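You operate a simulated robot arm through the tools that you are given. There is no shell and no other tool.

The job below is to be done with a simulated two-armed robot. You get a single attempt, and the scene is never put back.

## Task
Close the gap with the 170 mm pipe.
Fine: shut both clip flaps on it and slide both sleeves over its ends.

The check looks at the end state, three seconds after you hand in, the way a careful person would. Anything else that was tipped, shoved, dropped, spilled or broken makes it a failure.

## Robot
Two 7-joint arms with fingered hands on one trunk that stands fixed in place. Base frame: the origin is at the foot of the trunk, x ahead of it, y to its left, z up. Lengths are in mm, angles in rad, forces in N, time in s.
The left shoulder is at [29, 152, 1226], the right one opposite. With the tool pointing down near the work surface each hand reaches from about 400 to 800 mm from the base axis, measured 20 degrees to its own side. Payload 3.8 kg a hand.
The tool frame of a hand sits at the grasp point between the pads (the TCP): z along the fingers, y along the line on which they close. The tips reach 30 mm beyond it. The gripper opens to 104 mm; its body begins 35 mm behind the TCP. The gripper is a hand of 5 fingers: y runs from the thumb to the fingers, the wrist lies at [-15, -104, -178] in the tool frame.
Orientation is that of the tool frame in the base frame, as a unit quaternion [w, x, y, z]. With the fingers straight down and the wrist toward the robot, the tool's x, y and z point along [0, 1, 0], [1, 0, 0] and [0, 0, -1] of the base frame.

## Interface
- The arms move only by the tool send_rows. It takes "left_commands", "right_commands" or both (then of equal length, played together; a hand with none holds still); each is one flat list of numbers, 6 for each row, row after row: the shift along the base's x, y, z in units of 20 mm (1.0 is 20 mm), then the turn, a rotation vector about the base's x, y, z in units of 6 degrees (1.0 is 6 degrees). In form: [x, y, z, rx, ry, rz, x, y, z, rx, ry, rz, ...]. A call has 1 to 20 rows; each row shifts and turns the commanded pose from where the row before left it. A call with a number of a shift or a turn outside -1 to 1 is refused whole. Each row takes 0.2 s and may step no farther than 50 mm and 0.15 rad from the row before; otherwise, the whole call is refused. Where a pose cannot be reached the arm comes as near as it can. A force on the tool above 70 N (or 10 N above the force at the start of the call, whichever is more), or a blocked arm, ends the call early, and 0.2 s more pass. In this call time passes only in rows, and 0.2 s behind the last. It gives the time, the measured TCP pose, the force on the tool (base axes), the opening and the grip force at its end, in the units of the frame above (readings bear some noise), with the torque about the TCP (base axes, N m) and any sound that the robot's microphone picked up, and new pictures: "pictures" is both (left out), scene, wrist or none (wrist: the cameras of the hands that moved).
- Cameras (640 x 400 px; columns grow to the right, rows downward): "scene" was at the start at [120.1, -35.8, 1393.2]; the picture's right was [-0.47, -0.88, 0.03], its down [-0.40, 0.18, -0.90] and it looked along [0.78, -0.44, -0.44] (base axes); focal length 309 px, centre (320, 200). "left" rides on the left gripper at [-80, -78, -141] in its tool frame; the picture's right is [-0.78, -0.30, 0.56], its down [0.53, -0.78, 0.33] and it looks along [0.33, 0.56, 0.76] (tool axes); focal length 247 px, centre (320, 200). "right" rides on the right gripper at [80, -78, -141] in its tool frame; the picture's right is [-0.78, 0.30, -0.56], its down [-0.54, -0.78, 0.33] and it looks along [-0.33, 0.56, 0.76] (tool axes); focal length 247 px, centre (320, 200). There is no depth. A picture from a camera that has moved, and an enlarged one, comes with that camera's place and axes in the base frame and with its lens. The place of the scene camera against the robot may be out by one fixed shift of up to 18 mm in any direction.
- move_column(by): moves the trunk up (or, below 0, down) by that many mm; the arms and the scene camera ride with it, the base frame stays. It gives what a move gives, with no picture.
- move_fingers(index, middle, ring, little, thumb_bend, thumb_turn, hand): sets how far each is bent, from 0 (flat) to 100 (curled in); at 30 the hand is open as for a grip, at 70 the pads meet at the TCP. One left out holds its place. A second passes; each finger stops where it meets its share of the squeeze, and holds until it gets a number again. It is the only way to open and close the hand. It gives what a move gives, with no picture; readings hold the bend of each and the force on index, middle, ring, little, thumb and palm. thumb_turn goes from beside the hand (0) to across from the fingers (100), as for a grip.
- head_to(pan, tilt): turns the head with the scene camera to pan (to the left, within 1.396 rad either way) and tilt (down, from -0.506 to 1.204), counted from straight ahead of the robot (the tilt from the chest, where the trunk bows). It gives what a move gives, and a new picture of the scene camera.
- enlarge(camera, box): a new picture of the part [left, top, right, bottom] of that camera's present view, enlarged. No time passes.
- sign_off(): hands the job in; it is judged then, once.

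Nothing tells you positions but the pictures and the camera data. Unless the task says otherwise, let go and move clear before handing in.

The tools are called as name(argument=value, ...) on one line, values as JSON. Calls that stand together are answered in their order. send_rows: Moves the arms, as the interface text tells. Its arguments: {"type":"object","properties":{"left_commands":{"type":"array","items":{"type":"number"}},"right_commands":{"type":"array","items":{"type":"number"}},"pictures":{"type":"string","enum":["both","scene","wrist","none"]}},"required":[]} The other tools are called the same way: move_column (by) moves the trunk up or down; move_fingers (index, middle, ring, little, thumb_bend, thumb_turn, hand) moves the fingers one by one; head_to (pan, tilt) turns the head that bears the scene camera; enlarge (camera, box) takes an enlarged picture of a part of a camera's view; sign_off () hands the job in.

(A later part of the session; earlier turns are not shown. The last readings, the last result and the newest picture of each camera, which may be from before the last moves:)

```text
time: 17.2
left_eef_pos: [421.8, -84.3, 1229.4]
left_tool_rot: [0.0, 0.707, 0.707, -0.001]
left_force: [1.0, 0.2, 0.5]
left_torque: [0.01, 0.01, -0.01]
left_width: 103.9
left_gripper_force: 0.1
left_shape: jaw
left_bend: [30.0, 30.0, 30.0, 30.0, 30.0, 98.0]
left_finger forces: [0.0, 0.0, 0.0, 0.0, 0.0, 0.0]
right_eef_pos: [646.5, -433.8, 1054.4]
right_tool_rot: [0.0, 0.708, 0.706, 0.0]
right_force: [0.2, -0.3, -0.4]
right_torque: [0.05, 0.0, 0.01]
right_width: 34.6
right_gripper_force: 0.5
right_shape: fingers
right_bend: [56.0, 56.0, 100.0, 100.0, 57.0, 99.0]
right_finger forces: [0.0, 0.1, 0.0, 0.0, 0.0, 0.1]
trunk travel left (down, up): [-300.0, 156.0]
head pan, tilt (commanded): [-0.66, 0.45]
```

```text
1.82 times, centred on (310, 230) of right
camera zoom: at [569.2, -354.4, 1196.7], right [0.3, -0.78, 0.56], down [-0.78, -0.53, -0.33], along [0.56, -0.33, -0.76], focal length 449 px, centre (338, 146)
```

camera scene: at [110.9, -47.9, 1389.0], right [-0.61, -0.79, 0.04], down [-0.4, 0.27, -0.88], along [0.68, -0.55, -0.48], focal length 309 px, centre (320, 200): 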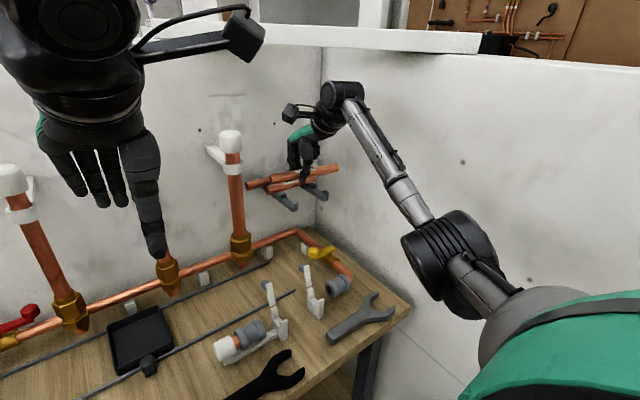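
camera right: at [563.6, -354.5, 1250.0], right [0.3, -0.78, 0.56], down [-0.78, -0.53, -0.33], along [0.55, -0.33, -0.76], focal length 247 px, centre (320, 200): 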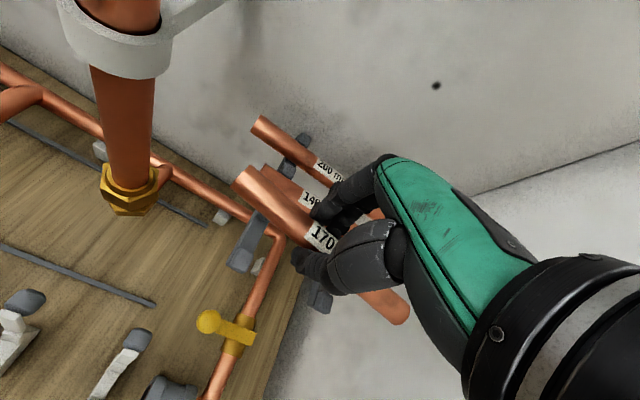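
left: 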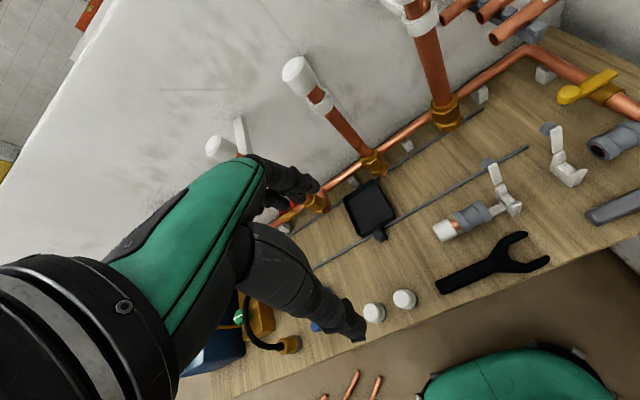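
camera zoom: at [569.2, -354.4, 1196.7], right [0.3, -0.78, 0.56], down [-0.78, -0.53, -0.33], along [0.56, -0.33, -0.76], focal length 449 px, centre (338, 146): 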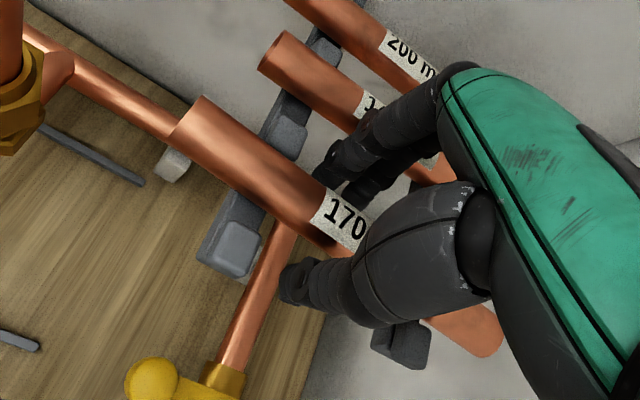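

Released; the pipe rests on its arms again. I'll shift the hand slightly, bend index and middle equally to a fixed place, and then press with the thumb.

send_rows(right_commands=[-0.05, 0.16, 0.12, 0, 0, 0], pictures="none")

move_fingers(hand="right", index=62, middle=62, thumb_bend=60)

```text
time: 17.6
left_eef_pos: [422.5, -83.1, 1229.6]
left_tool_rot: [0.0, 0.707, 0.707, 0.0]
left_force: [0.0, 0.6, 0.7]
left_torque: [0.01, 0.01, 0.04]
left_width: 103.8
left_gripper_force: 0.1
left_shape: jaw
left_bend: [30.0, 30.0, 30.0, 30.0, 30.0, 98.0]
left_finger forces: [0.0, 0.1, 0.1, 0.0, 0.1, 0.1]
right_eef_pos: [646.4, -431.3, 1056.3]
right_tool_rot: [0.0, 0.707, 0.707, 0.0]
right_force: [0.0, -0.3, -0.7]
right_torque: [0.0, 0.01, 0.0]
right_width: 34.3
right_gripper_force: 0.0
right_shape: fingers
right_bend: [56.0, 56.0, 100.0, 100.0, 57.0, 99.0]
right_finger forces: [0.0, 0.1, 0.0, 0.0, 0.1, 0.0]
trunk travel left (down, up): [-300.0, 156.0]
head pan, tilt (commanded): [-0.66, 0.45]
```

```text
time: 18.6
left_eef_pos: [423.0, -82.8, 1229.5]
left_tool_rot: [0.0, 0.707, 0.707, 0.0]
left_force: [0.4, -0.3, 0.2]
left_torque: [-0.03, 0.02, 0.02]
left_width: 104.0
left_gripper_force: 0.1
left_shape: jaw
left_bend: [30.0, 30.0, 30.0, 30.0, 30.0, 98.0]
left_finger forces: [0.0, 0.0, 0.1, 0.0, 0.1, 0.0]
right_eef_pos: [646.2, -431.6, 1056.6]
right_tool_rot: [-0.001, 0.707, 0.707, 0.0]
right_force: [0.4, 1.3, 0.8]
right_torque: [0.03, -0.05, -0.01]
right_width: 24.0
right_gripper_force: 0.0
right_shape: fingers
right_bend: [62.0, 62.0, 100.0, 100.0, 60.0, 99.0]
right_finger forces: [0.0, 0.0, 0.0, 0.0, 0.0, 0.1]
trunk travel left (down, up): [-300.0, 156.0]
head pan, tilt (commanded): [-0.66, 0.45]
```

move_fingers(hand="right", index=67, middle=67, thumb_bend=64)

move_fingers(hand="right", thumb_bend=85)

enlarge(camera="scene", box=[260, 120, 340, 210])

enlarge(camera="right", box=[200, 120, 420, 340])

```text
time: 19.6
left_eef_pos: [423.3, -83.8, 1229.4]
left_tool_rot: [0.0, 0.707, 0.707, 0.0]
left_force: [0.3, -0.3, 0.1]
left_torque: [-0.03, 0.01, 0.02]
left_width: 103.6
left_gripper_force: 0.1
left_shape: jaw
left_bend: [30.0, 30.0, 30.0, 30.0, 30.0, 98.0]
left_finger forces: [0.0, 0.1, 0.0, 0.0, 0.0, 0.1]
right_eef_pos: [645.8, -432.5, 1055.7]
right_tool_rot: [0.0, 0.707, 0.707, 0.001]
right_force: [-0.8, 0.8, 0.9]
right_torque: [-0.02, 0.03, -0.01]
right_width: 15.8
right_gripper_force: 1.6
right_shape: fingers
right_bend: [66.0, 66.0, 100.0, 100.0, 63.0, 100.0]
right_finger forces: [0.9, 0.5, 0.0, 0.0, 1.6, 0.0]
trunk travel left (down, up): [-300.0, 156.0]
head pan, tilt (commanded): [-0.66, 0.45]
```

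```text
time: 20.6
left_eef_pos: [421.1, -83.9, 1230.4]
left_tool_rot: [-0.001, 0.707, 0.707, 0.0]
left_force: [0.0, 0.3, 0.0]
left_torque: [0.01, 0.01, 0.0]
left_width: 103.5
left_gripper_force: 0.0
left_shape: jaw
left_bend: [30.0, 30.0, 30.0, 30.0, 30.0, 98.0]
left_finger forces: [0.0, 0.0, 0.0, 0.1, 0.0, 0.1]
right_eef_pos: [644.3, -432.6, 1057.5]
right_tool_rot: [0.0, 0.707, 0.707, 0.0]
right_force: [-7.8, -0.7, -0.9]
right_torque: [-0.02, 0.12, 0.07]
right_width: 11.6
right_gripper_force: 12.2
right_shape: fingers
right_bend: [60.0, 63.0, 100.0, 100.0, 74.0, 100.0]
right_finger forces: [5.8, 3.2, 0.1, 0.0, 15.6, 0.0]
trunk travel left (down, up): [-300.0, 156.0]
head pan, tilt (commanded): [-0.66, 0.45]
```

```text
4.44 times, centred on (300, 165) of scene
camera zoom: at [109.5, -48.4, 1389.1], right [-0.61, -0.79, 0.04], down [-0.4, 0.27, -0.88], along [0.68, -0.55, -0.48], focal length 1374 px, centre (409, 356)
```

zoom: 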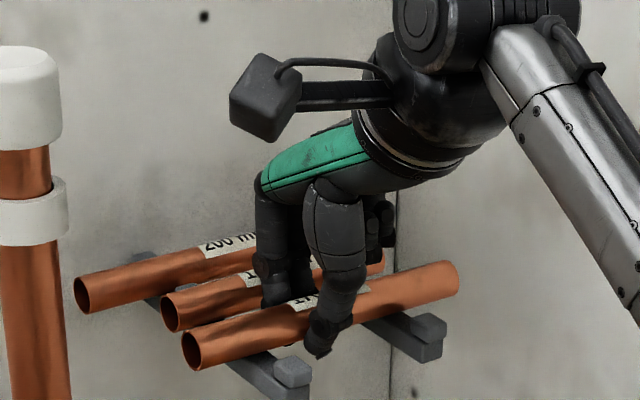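

```text
1.82 times, centred on (310, 230) of right
camera zoom: at [567.3, -352.2, 1199.5], right [0.3, -0.78, 0.56], down [-0.78, -0.53, -0.33], along [0.56, -0.33, -0.76], focal length 449 px, centre (338, 146)
```

zoom: 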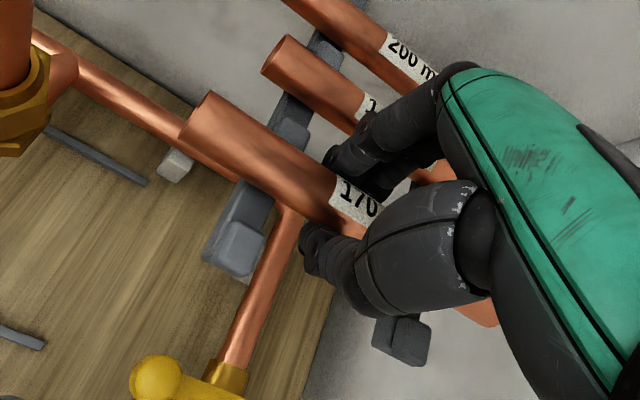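

The pipe is now nearly parallel to y, but the thumb pushed the fingers back. I'll command all three together so the fingers carry their share of the squeeze.

move_fingers(hand="right", index=66, middle=70, thumb_bend=76)

enlarge(camera="right", box=[200, 120, 420, 340])

```text
time: 21.6
left_eef_pos: [422.7, -82.7, 1229.7]
left_tool_rot: [0.0, 0.707, 0.707, 0.0]
left_force: [0.6, 0.0, -0.7]
left_torque: [0.01, -0.01, 0.02]
left_width: 103.8
left_gripper_force: 0.1
left_shape: jaw
left_bend: [30.0, 30.0, 30.0, 30.0, 30.0, 98.0]
left_finger forces: [0.0, 0.0, 0.0, 0.1, 0.1, 0.0]
right_eef_pos: [645.7, -431.1, 1055.7]
right_tool_rot: [0.001, 0.707, 0.707, 0.0]
right_force: [-1.5, 0.0, 0.1]
right_torque: [0.01, -0.01, -0.01]
right_width: 11.8
right_gripper_force: 8.4
right_shape: fingers
right_bend: [62.0, 65.0, 100.0, 100.0, 71.0, 100.0]
right_finger forces: [3.5, 3.9, 0.1, 0.1, 8.3, 0.1]
trunk travel left (down, up): [-300.0, 156.0]
head pan, tilt (commanded): [-0.66, 0.45]
```

```text
1.82 times, centred on (310, 230) of right
camera zoom: at [568.6, -351.6, 1199.2], right [0.3, -0.78, 0.56], down [-0.78, -0.53, -0.33], along [0.56, -0.33, -0.76], focal length 449 px, centre (338, 146)
```

zoom: 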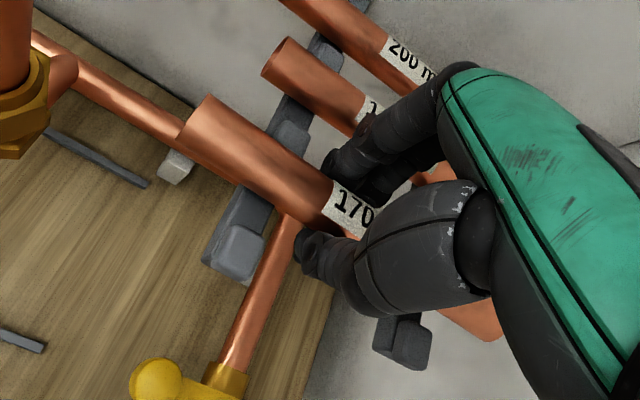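

move_fingers(hand="right", index=70, middle=74, thumb_bend=79)

enlarge(camera="right", box=[200, 120, 420, 340])

enlarge(camera="scene", box=[260, 120, 340, 210])

```text
time: 22.6
left_eef_pos: [422.5, -82.8, 1231.0]
left_tool_rot: [0.0, 0.706, 0.708, 0.001]
left_force: [0.8, 0.1, 0.5]
left_torque: [0.0, 0.0, 0.02]
left_width: 103.8
left_gripper_force: 0.1
left_shape: jaw
left_bend: [30.0, 30.0, 30.0, 30.0, 30.0, 98.0]
left_finger forces: [0.1, 0.0, 0.0, 0.1, 0.0, 0.1]
right_eef_pos: [645.9, -431.6, 1056.4]
right_tool_rot: [0.0, 0.707, 0.707, -0.001]
right_force: [-2.0, -0.6, -0.5]
right_torque: [0.02, 0.05, 0.08]
right_width: 8.8
right_gripper_force: 11.2
right_shape: fingers
right_bend: [64.0, 72.0, 100.0, 100.0, 71.0, 99.0]
right_finger forces: [4.3, 6.2, 0.0, 0.0, 11.9, 0.1]
trunk travel left (down, up): [-300.0, 156.0]
head pan, tilt (commanded): [-0.66, 0.45]
```

```text
1.82 times, centred on (310, 230) of right
camera zoom: at [568.4, -351.8, 1199.2], right [0.3, -0.78, 0.56], down [-0.78, -0.53, -0.33], along [0.56, -0.33, -0.76], focal length 449 px, centre (338, 146)
```

zoom: 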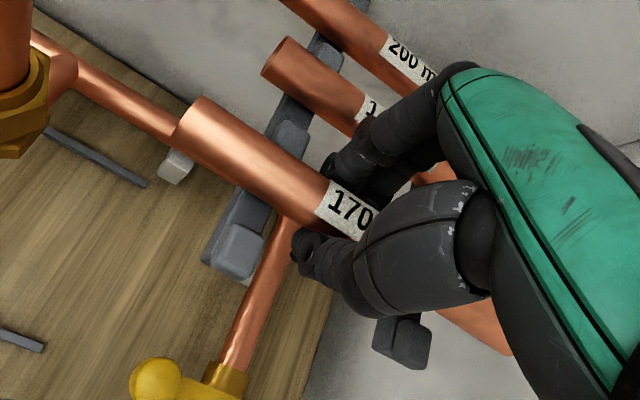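

```text
4.44 times, centred on (300, 165) of scene
camera zoom: at [110.7, -48.2, 1389.0], right [-0.61, -0.79, 0.04], down [-0.4, 0.27, -0.88], along [0.68, -0.55, -0.48], focal length 1374 px, centre (409, 356)
```

zoom: 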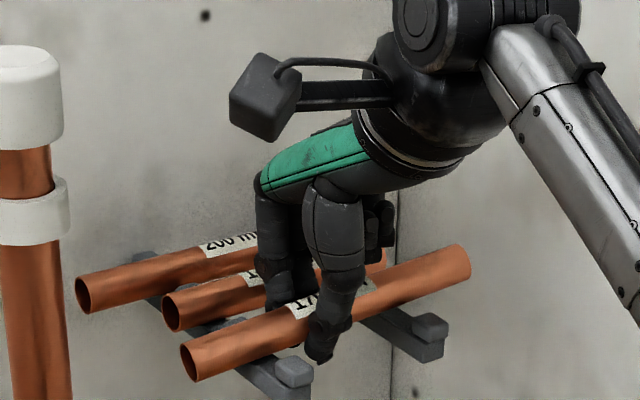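

send_rows(right_commands=[0, 0, 0.4, 0, 0, 0, 0, 0, 0.5, 0, 0, 0, 0, 0, 0.7, 0, 0, 0, 0, 0, 0.9, 0, 0, 0], pictures="none")

enlarge(camera="right", box=[200, 120, 420, 340])

enlarge(camera="scene", box=[260, 120, 340, 210])

```text
time: 23.6
left_eef_pos: [422.7, -83.7, 1229.9]
left_tool_rot: [0.0, 0.707, 0.707, 0.0]
left_force: [0.1, 0.0, -0.9]
left_torque: [-0.01, 0.05, 0.04]
left_width: 103.7
left_gripper_force: 0.1
left_shape: jaw
left_bend: [30.0, 30.0, 30.0, 30.0, 30.0, 98.0]
left_finger forces: [0.0, 0.1, 0.0, 0.0, 0.0, 0.1]
right_eef_pos: [648.0, -430.4, 1106.6]
right_tool_rot: [0.0, 0.708, 0.707, 0.0]
right_force: [-0.2, 0.0, -1.1]
right_torque: [0.03, -0.05, -0.04]
right_width: 8.3
right_gripper_force: 10.8
right_shape: fingers
right_bend: [64.0, 73.0, 100.0, 100.0, 72.0, 99.0]
right_finger forces: [6.1, 4.8, 0.0, 0.0, 10.8, 0.0]
trunk travel left (down, up): [-300.0, 156.0]
head pan, tilt (commanded): [-0.66, 0.45]
```

```text
1.82 times, centred on (310, 230) of right
camera zoom: at [569.5, -351.7, 1250.0], right [0.3, -0.78, 0.56], down [-0.78, -0.53, -0.33], along [0.56, -0.33, -0.76], focal length 449 px, centre (338, 146)
```

zoom: 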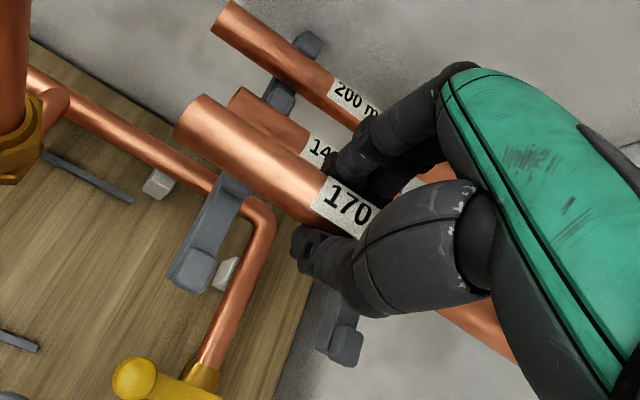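

```text
4.44 times, centred on (300, 165) of scene
camera zoom: at [111.0, -47.9, 1389.0], right [-0.61, -0.79, 0.04], down [-0.4, 0.27, -0.88], along [0.68, -0.55, -0.48], focal length 1374 px, centre (409, 356)
```

zoom: 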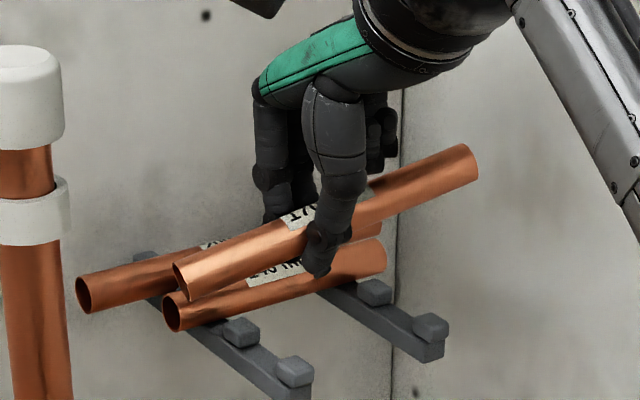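

On lifting, the middle finger curled under the pipe and pitched it about 16°, so this fingertip grip is poor. I'll turn the hand to line up the pipe, set it back on the rack, and regrip deeper with the pipe at the pads.

send_rows(right_commands=[-0.1, 0, -0.4, 0, 0, 0.9, -0.1, 0, -0.6, 0, 0, 0.9, 0, 0, -0.6, 0, 0, 0, 0, 0, -0.5, 0, 0, 0], pictures="none")

enlarge(camera="right", box=[200, 120, 420, 340])

enlarge(camera="scene", box=[260, 120, 340, 210])

```text
time: 24.6
left_eef_pos: [423.0, -82.0, 1228.5]
left_tool_rot: [0.001, 0.707, 0.707, 0.0]
left_force: [0.0, -0.8, 0.2]
left_torque: [0.05, -0.01, 0.02]
left_width: 103.5
left_gripper_force: 0.0
left_shape: jaw
left_bend: [30.0, 30.0, 30.0, 30.0, 30.0, 98.0]
left_finger forces: [0.0, 0.0, 0.0, 0.0, 0.0, 0.0]
right_eef_pos: [643.8, -432.7, 1064.6]
right_tool_rot: [-0.001, 0.637, 0.771, 0.0]
right_force: [-0.3, -0.5, -0.2]
right_torque: [0.03, 0.01, 0.03]
right_width: 8.7
right_gripper_force: 11.1
right_shape: fingers
right_bend: [64.0, 73.0, 100.0, 100.0, 72.0, 99.0]
right_finger forces: [6.0, 4.8, 0.0, 0.0, 10.8, 0.0]
trunk travel left (down, up): [-300.0, 156.0]
head pan, tilt (commanded): [-0.66, 0.45]
```

```text
1.82 times, centred on (310, 230) of right
camera zoom: at [552.8, -368.2, 1207.5], right [0.44, -0.71, 0.56], down [-0.66, -0.67, -0.33], along [0.61, -0.22, -0.76], focal length 449 px, centre (338, 146)
```

zoom: 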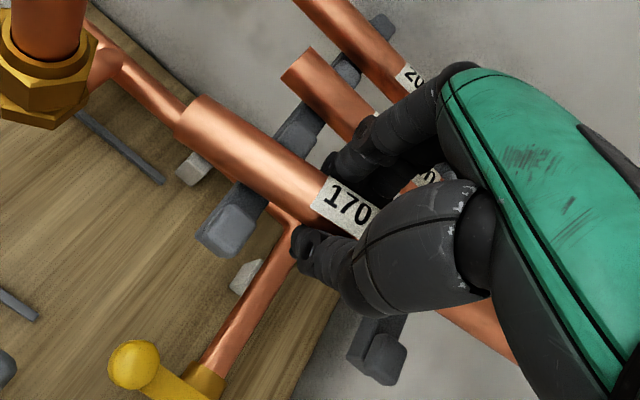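

```text
4.44 times, centred on (300, 165) of scene
camera zoom: at [111.3, -48.4, 1389.0], right [-0.61, -0.79, 0.04], down [-0.4, 0.27, -0.88], along [0.68, -0.55, -0.48], focal length 1374 px, centre (409, 356)
```

zoom: 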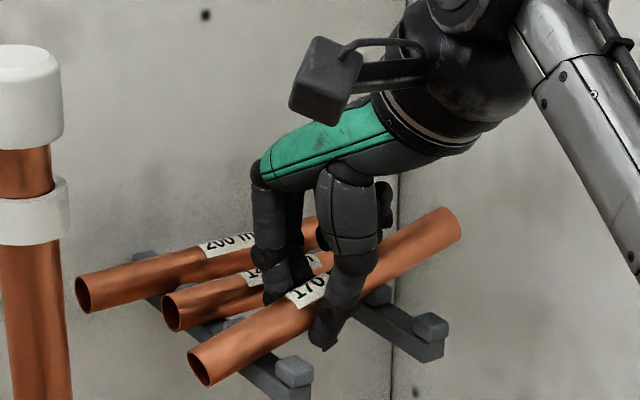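

send_rows(right_commands=[0.05, 0, -0.12, 0, 0, 0, 0.05, 0, -0.12, 0, 0, 0, 0, 0, -0.1, 0, 0, 0, 0, 0, -0.1, 0, 0, 0], pictures="none")

enlarge(camera="scene", box=[260, 120, 340, 210])

```text
time: 25.6
left_eef_pos: [422.6, -83.2, 1230.1]
left_tool_rot: [0.0, 0.708, 0.707, 0.0]
left_force: [-0.6, -0.2, -0.9]
left_torque: [0.0, -0.04, 0.04]
left_width: 103.6
left_gripper_force: 0.0
left_shape: jaw
left_bend: [30.0, 30.0, 30.0, 30.0, 30.0, 98.0]
left_finger forces: [0.1, 0.0, 0.0, 0.1, 0.0, 0.0]
right_eef_pos: [643.0, -430.9, 1057.2]
right_tool_rot: [0.0, 0.638, 0.77, 0.001]
right_force: [1.3, 0.3, -1.0]
right_torque: [0.04, 0.02, 0.01]
right_width: 7.9
right_gripper_force: 10.7
right_shape: fingers
right_bend: [64.0, 73.0, 100.0, 100.0, 72.0, 99.0]
right_finger forces: [5.8, 5.2, 0.0, 0.1, 10.6, 0.0]
trunk travel left (down, up): [-300.0, 156.0]
head pan, tilt (commanded): [-0.66, 0.45]
```

```text
4.44 times, centred on (300, 165) of scene
camera zoom: at [111.0, -48.2, 1389.0], right [-0.61, -0.79, 0.04], down [-0.4, 0.27, -0.88], along [0.68, -0.55, -0.48], focal length 1374 px, centre (409, 356)
```

zoom: 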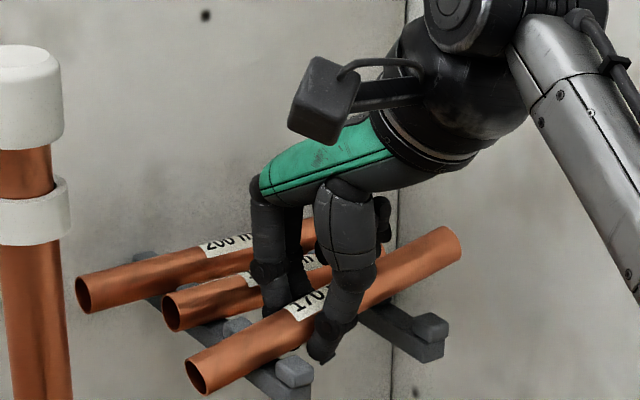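

send_rows(right_commands=[0, 0, -0.1, 0, 0, 0, 0, 0, -0.1, 0, 0, 0, 0, 0, -0.1, 0, 0, 0], pictures="none")

enlarge(camera="scene", box=[260, 120, 340, 210])

enlarge(camera="right", box=[200, 120, 420, 340])

```text
time: 26.4
left_eef_pos: [422.3, -83.8, 1229.9]
left_tool_rot: [0.001, 0.707, 0.707, 0.0]
left_force: [-0.1, 0.1, 0.1]
left_torque: [0.02, -0.01, 0.0]
left_width: 103.8
left_gripper_force: 0.0
left_shape: jaw
left_bend: [30.0, 30.0, 30.0, 30.0, 30.0, 98.0]
left_finger forces: [0.0, 0.0, 0.0, 0.0, 0.0, 0.0]
right_eef_pos: [642.0, -431.8, 1049.7]
right_tool_rot: [0.0, 0.638, 0.77, 0.0]
right_force: [-1.1, -1.2, 1.4]
right_torque: [0.06, -0.03, 0.0]
right_width: 6.3
right_gripper_force: 10.8
right_shape: fingers
right_bend: [64.0, 72.0, 100.0, 100.0, 73.0, 99.0]
right_finger forces: [6.0, 5.8, 0.1, 0.0, 9.9, 0.0]
trunk travel left (down, up): [-300.0, 156.0]
head pan, tilt (commanded): [-0.66, 0.45]
```

```text
4.44 times, centred on (300, 165) of scene
camera zoom: at [110.7, -48.2, 1389.0], right [-0.61, -0.79, 0.04], down [-0.4, 0.27, -0.88], along [0.68, -0.55, -0.48], focal length 1374 px, centre (409, 356)
```

zoom: 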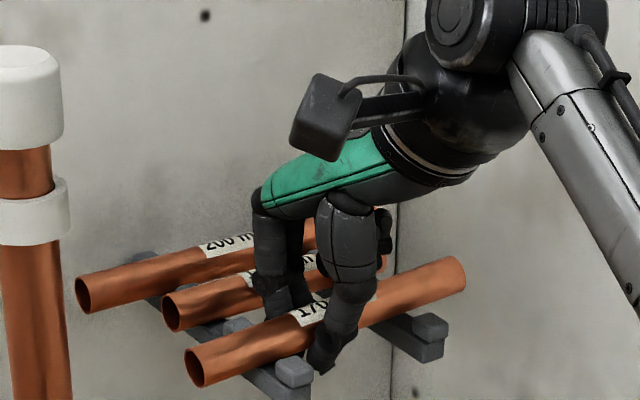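

```text
1.82 times, centred on (310, 230) of right
camera zoom: at [551.6, -367.8, 1192.7], right [0.44, -0.71, 0.56], down [-0.66, -0.67, -0.33], along [0.61, -0.22, -0.76], focal length 449 px, centre (338, 146)
```

zoom: 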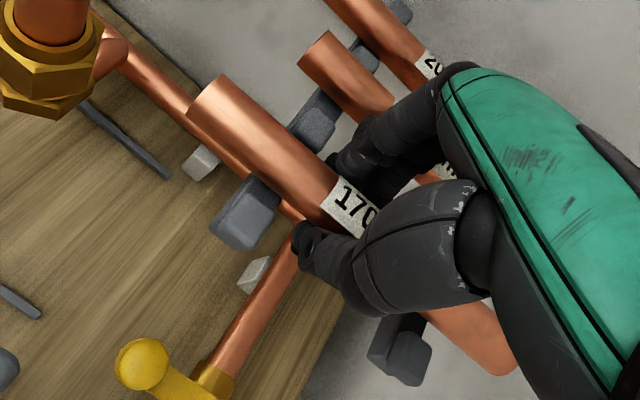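

The left arm has levelled the pipe in the hand and it now lies deeper, near the TCP. I'll release gently, turn the hand back straight, and regrip with equal bends.

move_fingers(hand="right", index=58, middle=60, thumb_bend=63)

move_fingers(hand="right", index=54, middle=54, thumb_bend=56)

send_rows(right_commands=[0, 0, 0, 0, 0, -0.6, 0, 0, 0, 0, 0, -0.6, 0, 0, 0, 0, 0, -0.6], pictures="none")

enlarge(camera="scene", box=[260, 120, 340, 210])

enlarge(camera="right", box=[200, 120, 420, 340])

```text
time: 27.4
left_eef_pos: [422.5, -82.0, 1229.1]
left_tool_rot: [0.0, 0.707, 0.707, 0.0]
left_force: [-0.8, -1.0, 0.5]
left_torque: [0.01, -0.01, 0.0]
left_width: 103.6
left_gripper_force: 0.0
left_shape: jaw
left_bend: [30.0, 30.0, 30.0, 30.0, 30.0, 98.0]
left_finger forces: [0.0, 0.0, 0.1, 0.1, 0.0, 0.0]
right_eef_pos: [642.2, -431.1, 1049.8]
right_tool_rot: [0.0, 0.637, 0.771, 0.0]
right_force: [-0.4, 0.5, -0.4]
right_torque: [-0.04, 0.02, -0.01]
right_width: 26.0
right_gripper_force: 0.2
right_shape: fingers
right_bend: [57.0, 60.0, 100.0, 100.0, 63.0, 100.0]
right_finger forces: [0.0, 0.0, 0.0, 0.0, 0.0, 0.0]
trunk travel left (down, up): [-300.0, 156.0]
head pan, tilt (commanded): [-0.66, 0.45]
```

```text
time: 28.4
left_eef_pos: [422.6, -83.9, 1228.6]
left_tool_rot: [0.0, 0.707, 0.707, -0.001]
left_force: [-0.4, -0.5, 0.2]
left_torque: [0.01, -0.01, -0.03]
left_width: 103.5
left_gripper_force: 0.0
left_shape: jaw
left_bend: [30.0, 30.0, 30.0, 30.0, 30.0, 98.0]
left_finger forces: [0.0, 0.0, 0.0, 0.0, 0.0, 0.1]
right_eef_pos: [642.1, -431.7, 1050.7]
right_tool_rot: [0.0, 0.638, 0.77, 0.001]
right_force: [-0.9, 0.0, -0.5]
right_torque: [-0.02, 0.01, 0.01]
right_width: 38.3
right_gripper_force: 0.1
right_shape: fingers
right_bend: [54.0, 55.0, 100.0, 100.0, 56.0, 99.0]
right_finger forces: [0.0, 1.4, 0.0, 0.0, 0.0, 0.0]
trunk travel left (down, up): [-300.0, 156.0]
head pan, tilt (commanded): [-0.66, 0.45]
```

```text
time: 29.2
left_eef_pos: [422.6, -83.1, 1231.0]
left_tool_rot: [0.0, 0.708, 0.706, 0.0]
left_force: [0.0, 0.1, 0.1]
left_torque: [0.01, 0.0, 0.01]
left_width: 103.7
left_gripper_force: 0.0
left_shape: jaw
left_bend: [30.0, 30.0, 30.0, 30.0, 30.0, 98.0]
left_finger forces: [0.0, 0.0, 0.1, 0.0, 0.0, 0.0]
right_eef_pos: [644.0, -431.4, 1051.2]
right_tool_rot: [0.0, 0.707, 0.707, 0.0]
right_force: [-1.7, -0.2, 1.0]
right_torque: [-0.04, -0.01, 0.02]
right_width: 38.5
right_gripper_force: 1.0
right_shape: fingers
right_bend: [54.0, 55.0, 100.0, 100.0, 56.0, 99.0]
right_finger forces: [0.0, 1.1, 0.1, 0.1, 0.0, 0.0]
trunk travel left (down, up): [-300.0, 156.0]
head pan, tilt (commanded): [-0.66, 0.45]
```

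```text
4.44 times, centred on (300, 165) of scene
camera zoom: at [110.8, -48.0, 1389.0], right [-0.61, -0.79, 0.04], down [-0.4, 0.27, -0.88], along [0.68, -0.55, -0.48], focal length 1374 px, centre (409, 356)
```

zoom: 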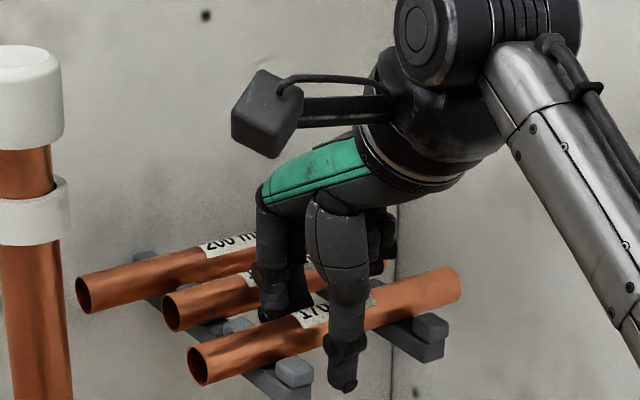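

```text
1.82 times, centred on (310, 230) of right
camera zoom: at [566.9, -351.4, 1192.7], right [0.29, -0.78, 0.56], down [-0.78, -0.53, -0.33], along [0.55, -0.34, -0.76], focal length 449 px, centre (338, 146)
```

zoom: 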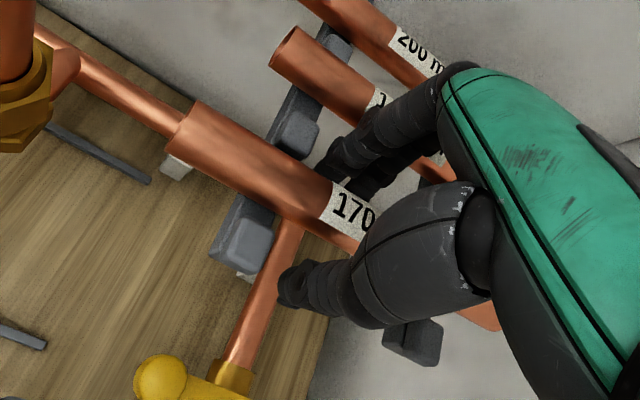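

move_fingers(hand="right", index=60, middle=60, thumb_bend=63)

move_fingers(hand="right", index=65, middle=66, thumb_bend=72)

enlarge(camera="scene", box=[260, 120, 340, 210])

enlarge(camera="right", box=[200, 120, 420, 340])

```text
time: 30.2
left_eef_pos: [422.8, -83.3, 1228.9]
left_tool_rot: [0.001, 0.707, 0.707, 0.0]
left_force: [-0.1, 0.0, -0.4]
left_torque: [0.01, 0.0, 0.0]
left_width: 103.7
left_gripper_force: 0.0
left_shape: jaw
left_bend: [30.0, 30.0, 30.0, 30.0, 30.0, 98.0]
left_finger forces: [0.0, 0.1, 0.0, 0.0, 0.0, 0.0]
right_eef_pos: [644.3, -431.3, 1051.2]
right_tool_rot: [0.0, 0.708, 0.706, 0.0]
right_force: [-1.0, -0.8, 0.5]
right_torque: [0.02, 0.01, 0.04]
right_width: 22.7
right_gripper_force: 0.1
right_shape: fingers
right_bend: [60.0, 60.0, 100.0, 100.0, 63.0, 99.0]
right_finger forces: [0.1, 0.0, 0.0, 0.0, 0.0, 0.1]
trunk travel left (down, up): [-300.0, 156.0]
head pan, tilt (commanded): [-0.66, 0.45]
```

```text
time: 31.2
left_eef_pos: [422.7, -83.1, 1228.5]
left_tool_rot: [0.0, 0.707, 0.707, 0.0]
left_force: [0.1, -0.5, 0.5]
left_torque: [-0.03, 0.02, 0.01]
left_width: 103.6
left_gripper_force: 0.1
left_shape: jaw
left_bend: [30.0, 30.0, 30.0, 30.0, 30.0, 98.0]
left_finger forces: [0.0, 0.0, 0.0, 0.0, 0.1, 0.0]
right_eef_pos: [645.0, -432.3, 1049.5]
right_tool_rot: [0.0, 0.707, 0.707, 0.0]
right_force: [0.2, -0.2, -0.3]
right_torque: [0.0, -0.01, -0.01]
right_width: 9.5
right_gripper_force: 3.0
right_shape: fingers
right_bend: [63.0, 65.0, 100.0, 100.0, 71.0, 100.0]
right_finger forces: [2.0, 0.4, 0.0, 0.0, 2.3, 0.1]
trunk travel left (down, up): [-300.0, 156.0]
head pan, tilt (commanded): [-0.66, 0.45]
```

```text
4.44 times, centred on (300, 165) of scene
camera zoom: at [111.2, -48.2, 1389.0], right [-0.61, -0.79, 0.04], down [-0.4, 0.27, -0.88], along [0.68, -0.55, -0.48], focal length 1374 px, centre (409, 356)
```

zoom: 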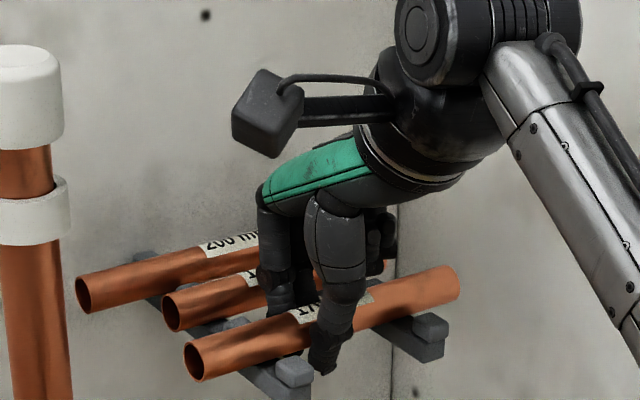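

```text
1.82 times, centred on (310, 230) of right
camera zoom: at [567.1, -351.8, 1192.6], right [0.3, -0.78, 0.56], down [-0.78, -0.53, -0.33], along [0.56, -0.33, -0.76], focal length 449 px, centre (338, 146)
```

zoom: 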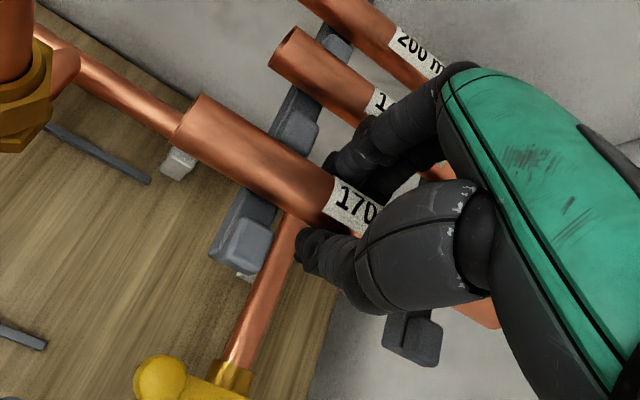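

move_fingers(hand="right", index=69, middle=70, thumb_bend=76)

enlarge(camera="scene", box=[260, 120, 340, 210])

enlarge(camera="right", box=[200, 120, 420, 340])

```text
time: 32.2
left_eef_pos: [422.9, -83.6, 1229.7]
left_tool_rot: [0.0, 0.707, 0.707, -0.001]
left_force: [-0.1, 0.5, 0.6]
left_torque: [-0.05, -0.03, 0.04]
left_width: 103.6
left_gripper_force: 0.1
left_shape: jaw
left_bend: [30.0, 30.0, 30.0, 30.0, 30.0, 98.0]
left_finger forces: [0.0, 0.0, 0.1, 0.0, 0.1, 0.0]
right_eef_pos: [644.7, -431.0, 1049.7]
right_tool_rot: [-0.001, 0.708, 0.707, 0.0]
right_force: [0.3, -0.8, -0.2]
right_torque: [0.02, -0.01, -0.02]
right_width: 6.9
right_gripper_force: 7.2
right_shape: fingers
right_bend: [64.0, 68.0, 100.0, 100.0, 72.0, 100.0]
right_finger forces: [4.8, 1.9, 0.0, 0.0, 7.0, 0.0]
trunk travel left (down, up): [-300.0, 156.0]
head pan, tilt (commanded): [-0.66, 0.45]
```

```text
4.44 times, centred on (300, 165) of scene
camera zoom: at [111.2, -48.2, 1389.0], right [-0.61, -0.79, 0.04], down [-0.4, 0.27, -0.88], along [0.68, -0.55, -0.48], focal length 1374 px, centre (409, 356)
```

zoom: 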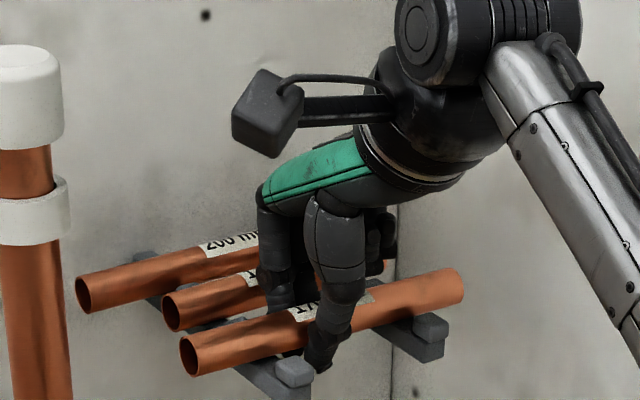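

```text
1.82 times, centred on (310, 230) of right
camera zoom: at [567.1, -351.8, 1192.6], right [0.3, -0.78, 0.56], down [-0.78, -0.53, -0.33], along [0.56, -0.33, -0.76], focal length 449 px, centre (338, 146)
```

zoom: 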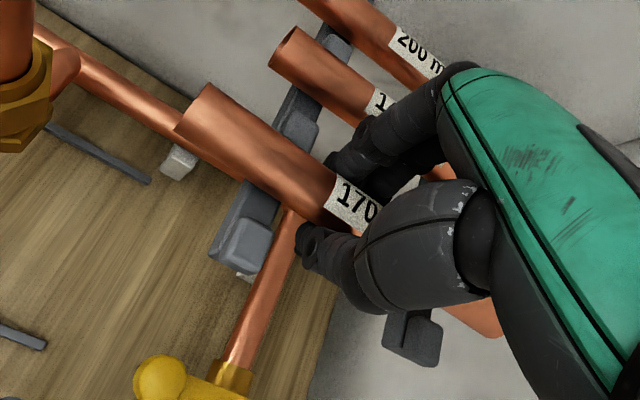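

send_rows(right_commands=[0, 0, 0.3, 0, 0, 0, 0, 0, 0.3, 0, 0, 0, 0, 0, 0.4, 0, 0, 0], pictures="none")

enlarge(camera="scene", box=[260, 120, 340, 210])

enlarge(camera="right", box=[200, 120, 420, 340])

```text
time: 33.0
left_eef_pos: [422.7, -83.6, 1227.9]
left_tool_rot: [0.0, 0.707, 0.707, 0.0]
left_force: [-1.3, 0.5, 0.7]
left_torque: [0.01, 0.01, -0.03]
left_width: 103.8
left_gripper_force: 0.0
left_shape: jaw
left_bend: [30.0, 30.0, 30.0, 30.0, 30.0, 98.0]
left_finger forces: [0.0, 0.0, 0.0, 0.1, 0.1, 0.1]
right_eef_pos: [644.3, -431.1, 1069.9]
right_tool_rot: [0.0, 0.708, 0.706, 0.0]
right_force: [-0.3, 0.5, -0.9]
right_torque: [0.0, -0.01, -0.02]
right_width: 6.9
right_gripper_force: 6.4
right_shape: fingers
right_bend: [64.0, 68.0, 100.0, 100.0, 72.0, 100.0]
right_finger forces: [5.0, 1.8, 0.0, 0.1, 7.0, 0.1]
trunk travel left (down, up): [-300.0, 156.0]
head pan, tilt (commanded): [-0.66, 0.45]
```

```text
4.44 times, centred on (300, 165) of scene
camera zoom: at [111.1, -48.1, 1389.0], right [-0.61, -0.79, 0.04], down [-0.4, 0.27, -0.88], along [0.68, -0.55, -0.48], focal length 1374 px, centre (409, 356)
```

zoom: 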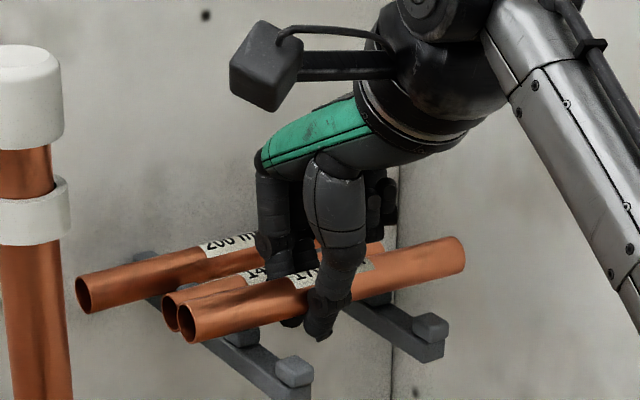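

```text
1.82 times, centred on (310, 230) of right
camera zoom: at [566.5, -350.9, 1212.8], right [0.3, -0.78, 0.56], down [-0.78, -0.53, -0.33], along [0.55, -0.33, -0.76], focal length 449 px, centre (338, 146)
```

zoom: 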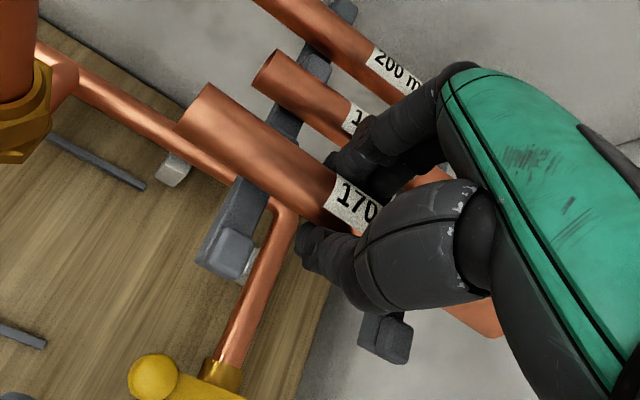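

The pipe is now lifted level with only about 4° yaw and a stable grip. I'll raise it clear of the rack, carry it in front of the wall to above the clips, and turn the hand slightly to square it.

send_rows(right_commands=[0, 0, 0.6, 0, 0, 0, 0, 0, 0.7, 0, 0, 0, 0, 0, 0.7, 0, 0, 0, -0.5, 0.3, 0, 0, 0, 0.1, -0.7, 0.6, -0.3, 0, 0, 0.1, -0.8, 0.6, -0.5, 0, 0, 0.1, -0.8, 0.6, -0.5, 0, 0, 0.1, -0.8, 0.6, -0.5, 0, 0, 0.1, -0.8, 0.6, -0.5, 0, 0, 0.1, -0.8, 0.6, -0.5, 0, 0, 0.1, -0.8, 0.6, -0.5, 0, 0, 0, -0.8, 0.6, -0.5, 0, 0, 0, -0.7, 0.6, -0.5, 0, 0, 0, -0.4, 0.3, -0.4, 0, 0, 0], pictures="both")

head_to(pan=-0.7, tilt=0.8)

```text
time: 36.0
left_eef_pos: [422.9, -83.7, 1229.1]
left_tool_rot: [0.0, 0.707, 0.707, 0.0]
left_force: [0.2, 0.4, 0.2]
left_torque: [0.04, 0.05, -0.04]
left_width: 103.9
left_gripper_force: 0.1
left_shape: jaw
left_bend: [30.0, 30.0, 30.0, 30.0, 30.0, 98.0]
left_finger forces: [0.0, 0.0, 0.0, 0.0, 0.1, 0.1]
right_eef_pos: [487.0, -310.2, 1016.2]
right_tool_rot: [0.0, 0.682, 0.732, 0.001]
right_force: [0.2, 0.2, -0.3]
right_torque: [-0.01, 0.01, 0.01]
right_width: 7.1
right_gripper_force: 6.5
right_shape: fingers
right_bend: [64.0, 68.0, 100.0, 100.0, 72.0, 100.0]
right_finger forces: [4.8, 1.7, 0.1, 0.0, 6.7, 0.0]
trunk travel left (down, up): [-300.0, 156.0]
head pan, tilt (commanded): [-0.66, 0.45]
camera scene: at [110.9, -48.2, 1389.0], right [-0.61, -0.79, 0.04], down [-0.4, 0.27, -0.88], along [0.68, -0.55, -0.48], focal length 309 px, centre (320, 200)
camera right: at [404.2, -236.4, 1159.5], right [0.35, -0.75, 0.56], down [-0.74, -0.59, -0.33], along [0.58, -0.29, -0.76], focal length 247 px, centre (320, 200)
```

scene: 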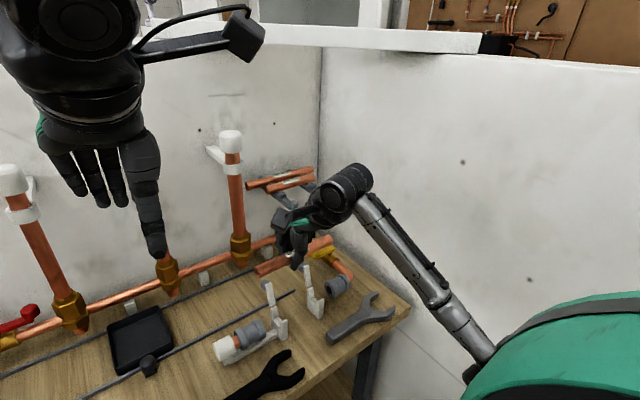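
right: 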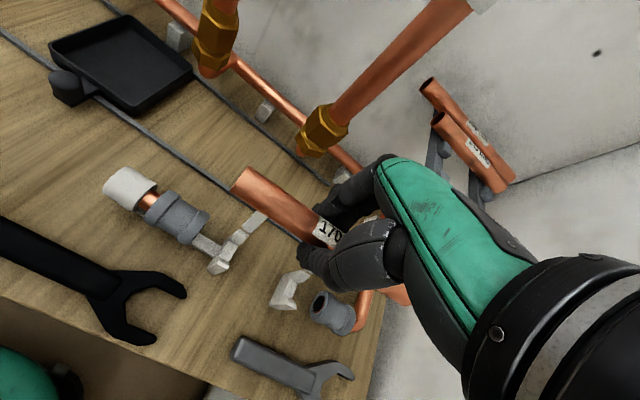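

```text
time: 36.8
left_eef_pos: [423.1, -83.2, 1230.2]
left_tool_rot: [0.0, 0.707, 0.707, 0.0]
left_force: [0.7, -0.4, -0.7]
left_torque: [0.0, 0.02, 0.0]
left_width: 103.2
left_gripper_force: 0.1
left_shape: jaw
left_bend: [30.0, 30.0, 30.0, 30.0, 30.0, 98.0]
left_finger forces: [0.0, 0.0, 0.0, 0.0, 0.1, 0.1]
right_eef_pos: [487.5, -310.1, 1017.9]
right_tool_rot: [0.0, 0.682, 0.732, 0.0]
right_force: [-0.3, 0.2, -0.1]
right_torque: [0.02, 0.0, 0.0]
right_width: 6.6
right_gripper_force: 6.7
right_shape: fingers
right_bend: [64.0, 68.0, 100.0, 100.0, 72.0, 100.0]
right_finger forces: [4.9, 1.6, 0.0, 0.0, 6.7, 0.0]
trunk travel left (down, up): [-300.0, 156.0]
head pan, tilt (commanded): [-0.7, 0.799]
camera scene: at [98.2, -43.8, 1359.4], right [-0.64, -0.76, 0.04], down [-0.59, 0.46, -0.66], along [0.48, -0.45, -0.75], focal length 309 px, centre (320, 200)
```

scene: 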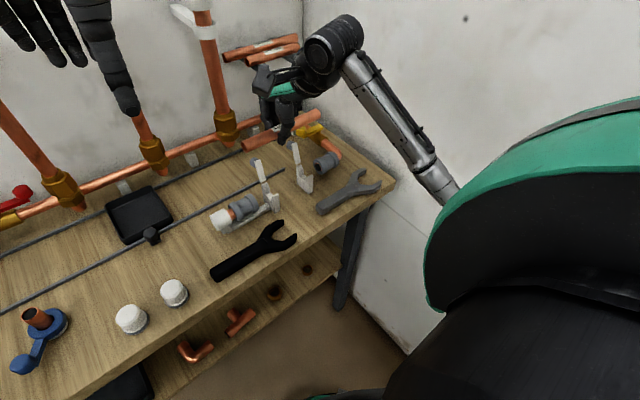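

enlarge(camera="scene", box=[190, 70, 390, 250])

enlarge(camera="right", box=[90, 140, 410, 370])

enlarge(camera="left", box=[380, 20, 640, 240])

```text
2.22 times, centred on (290, 160) of scene
camera zoom: at [98.2, -43.8, 1359.4], right [-0.64, -0.76, 0.04], down [-0.59, 0.46, -0.66], along [0.48, -0.45, -0.75], focal length 687 px, centre (387, 289)
```

zoom: 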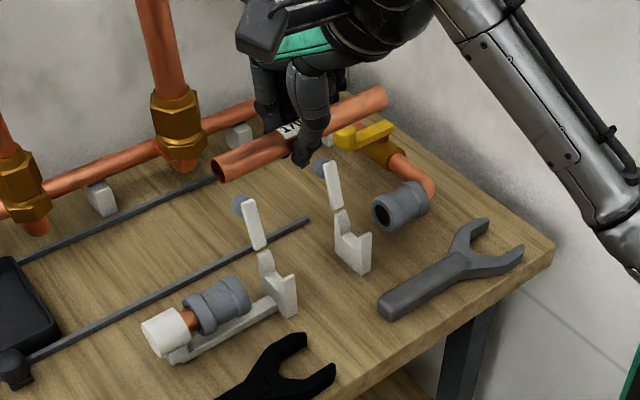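

```text
1.74 times, centred on (250, 255) of right
camera zoom: at [404.5, -236.4, 1159.7], right [0.35, -0.75, 0.56], down [-0.74, -0.59, -0.33], along [0.58, -0.29, -0.76], focal length 430 px, centre (442, 104)
```

zoom: 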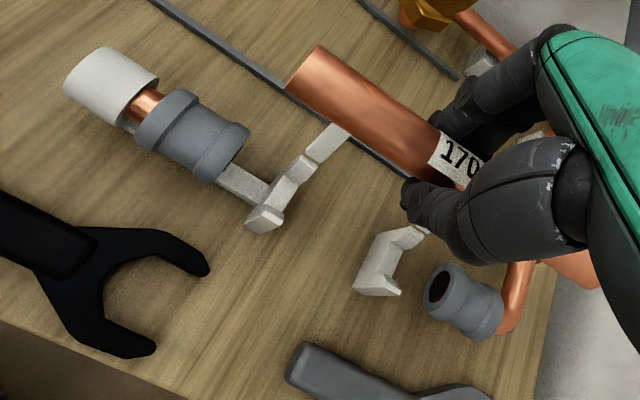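

```text
1.82 times, centred on (510, 130) of left
camera zoom: at [345.3, -163.4, 1371.7], right [-0.3, -0.78, -0.56], down [-0.78, 0.53, -0.33], along [0.56, 0.33, -0.76], focal length 449 px, centre (-26, 327)
```

zoom: 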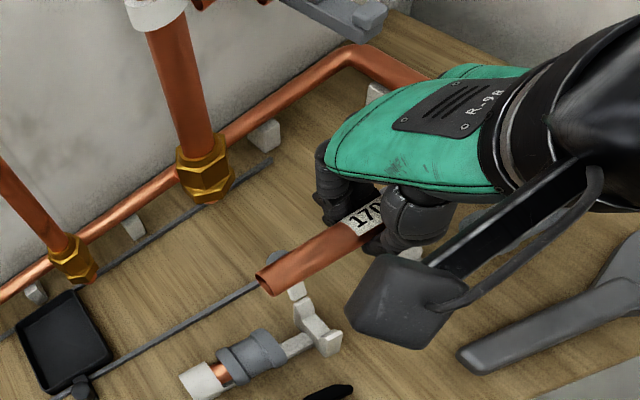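

enlarge(camera="right", box=[160, 180, 290, 280])

enlarge(camera="right", box=[250, 240, 380, 340])

enlarge(camera="scene", box=[230, 130, 350, 230])

```text
4.00 times, centred on (225, 230) of right
camera zoom: at [404.5, -236.4, 1159.7], right [0.35, -0.75, 0.56], down [-0.74, -0.59, -0.33], along [0.58, -0.29, -0.76], focal length 988 px, centre (700, 80)
```

zoom: 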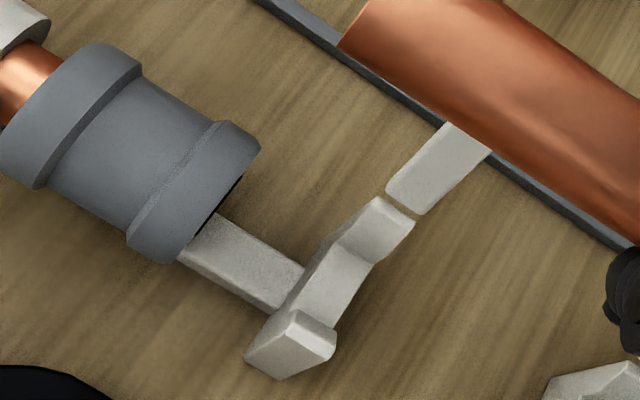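

```text
4.00 times, centred on (315, 290) of right
camera zoom: at [404.5, -236.4, 1159.7], right [0.35, -0.75, 0.56], down [-0.74, -0.59, -0.33], along [0.58, -0.29, -0.76], focal length 988 px, centre (340, -160)
```

zoom: 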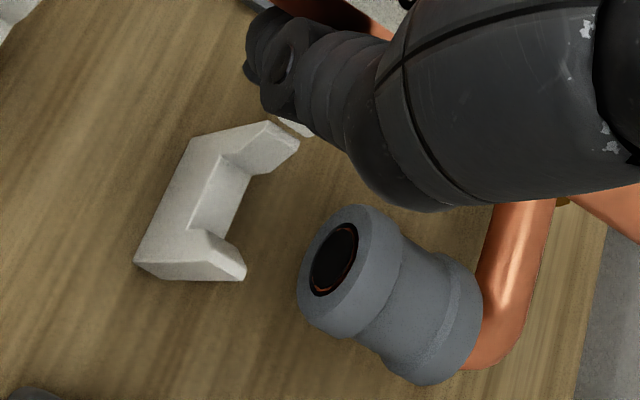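

```text
4.00 times, centred on (290, 180) of scene
camera zoom: at [98.2, -43.8, 1359.4], right [-0.64, -0.76, 0.04], down [-0.59, 0.46, -0.66], along [0.48, -0.45, -0.75], focal length 1236 px, centre (440, 280)
```

zoom: 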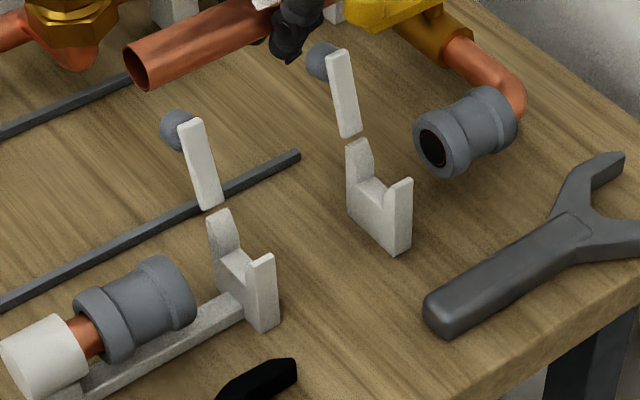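

enlarge(camera="scene", box=[230, 60, 350, 160])

enlarge(camera="left", box=[480, 60, 640, 180])

```text
4.00 times, centred on (290, 110) of scene
camera zoom: at [98.2, -43.8, 1359.4], right [-0.64, -0.76, 0.04], down [-0.59, 0.46, -0.66], along [0.48, -0.45, -0.75], focal length 1236 px, centre (440, 560)
```

zoom: 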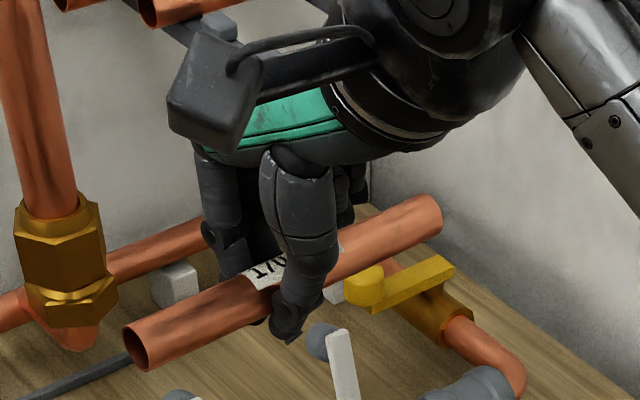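

```text
3.33 times, centred on (560, 120) of left
camera zoom: at [345.3, -163.4, 1371.7], right [-0.3, -0.78, -0.56], down [-0.78, 0.53, -0.33], along [0.56, 0.33, -0.76], focal length 823 px, centre (-480, 467)
```

zoom: 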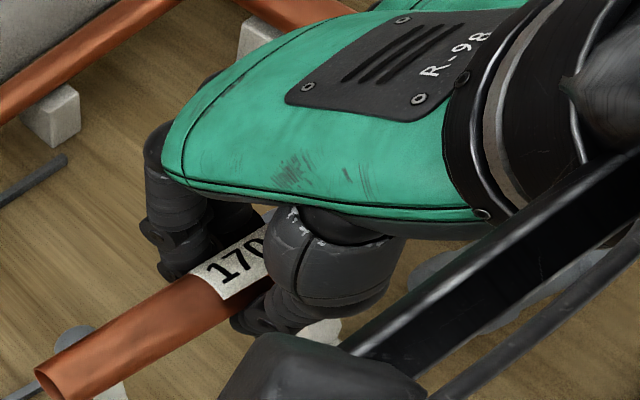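

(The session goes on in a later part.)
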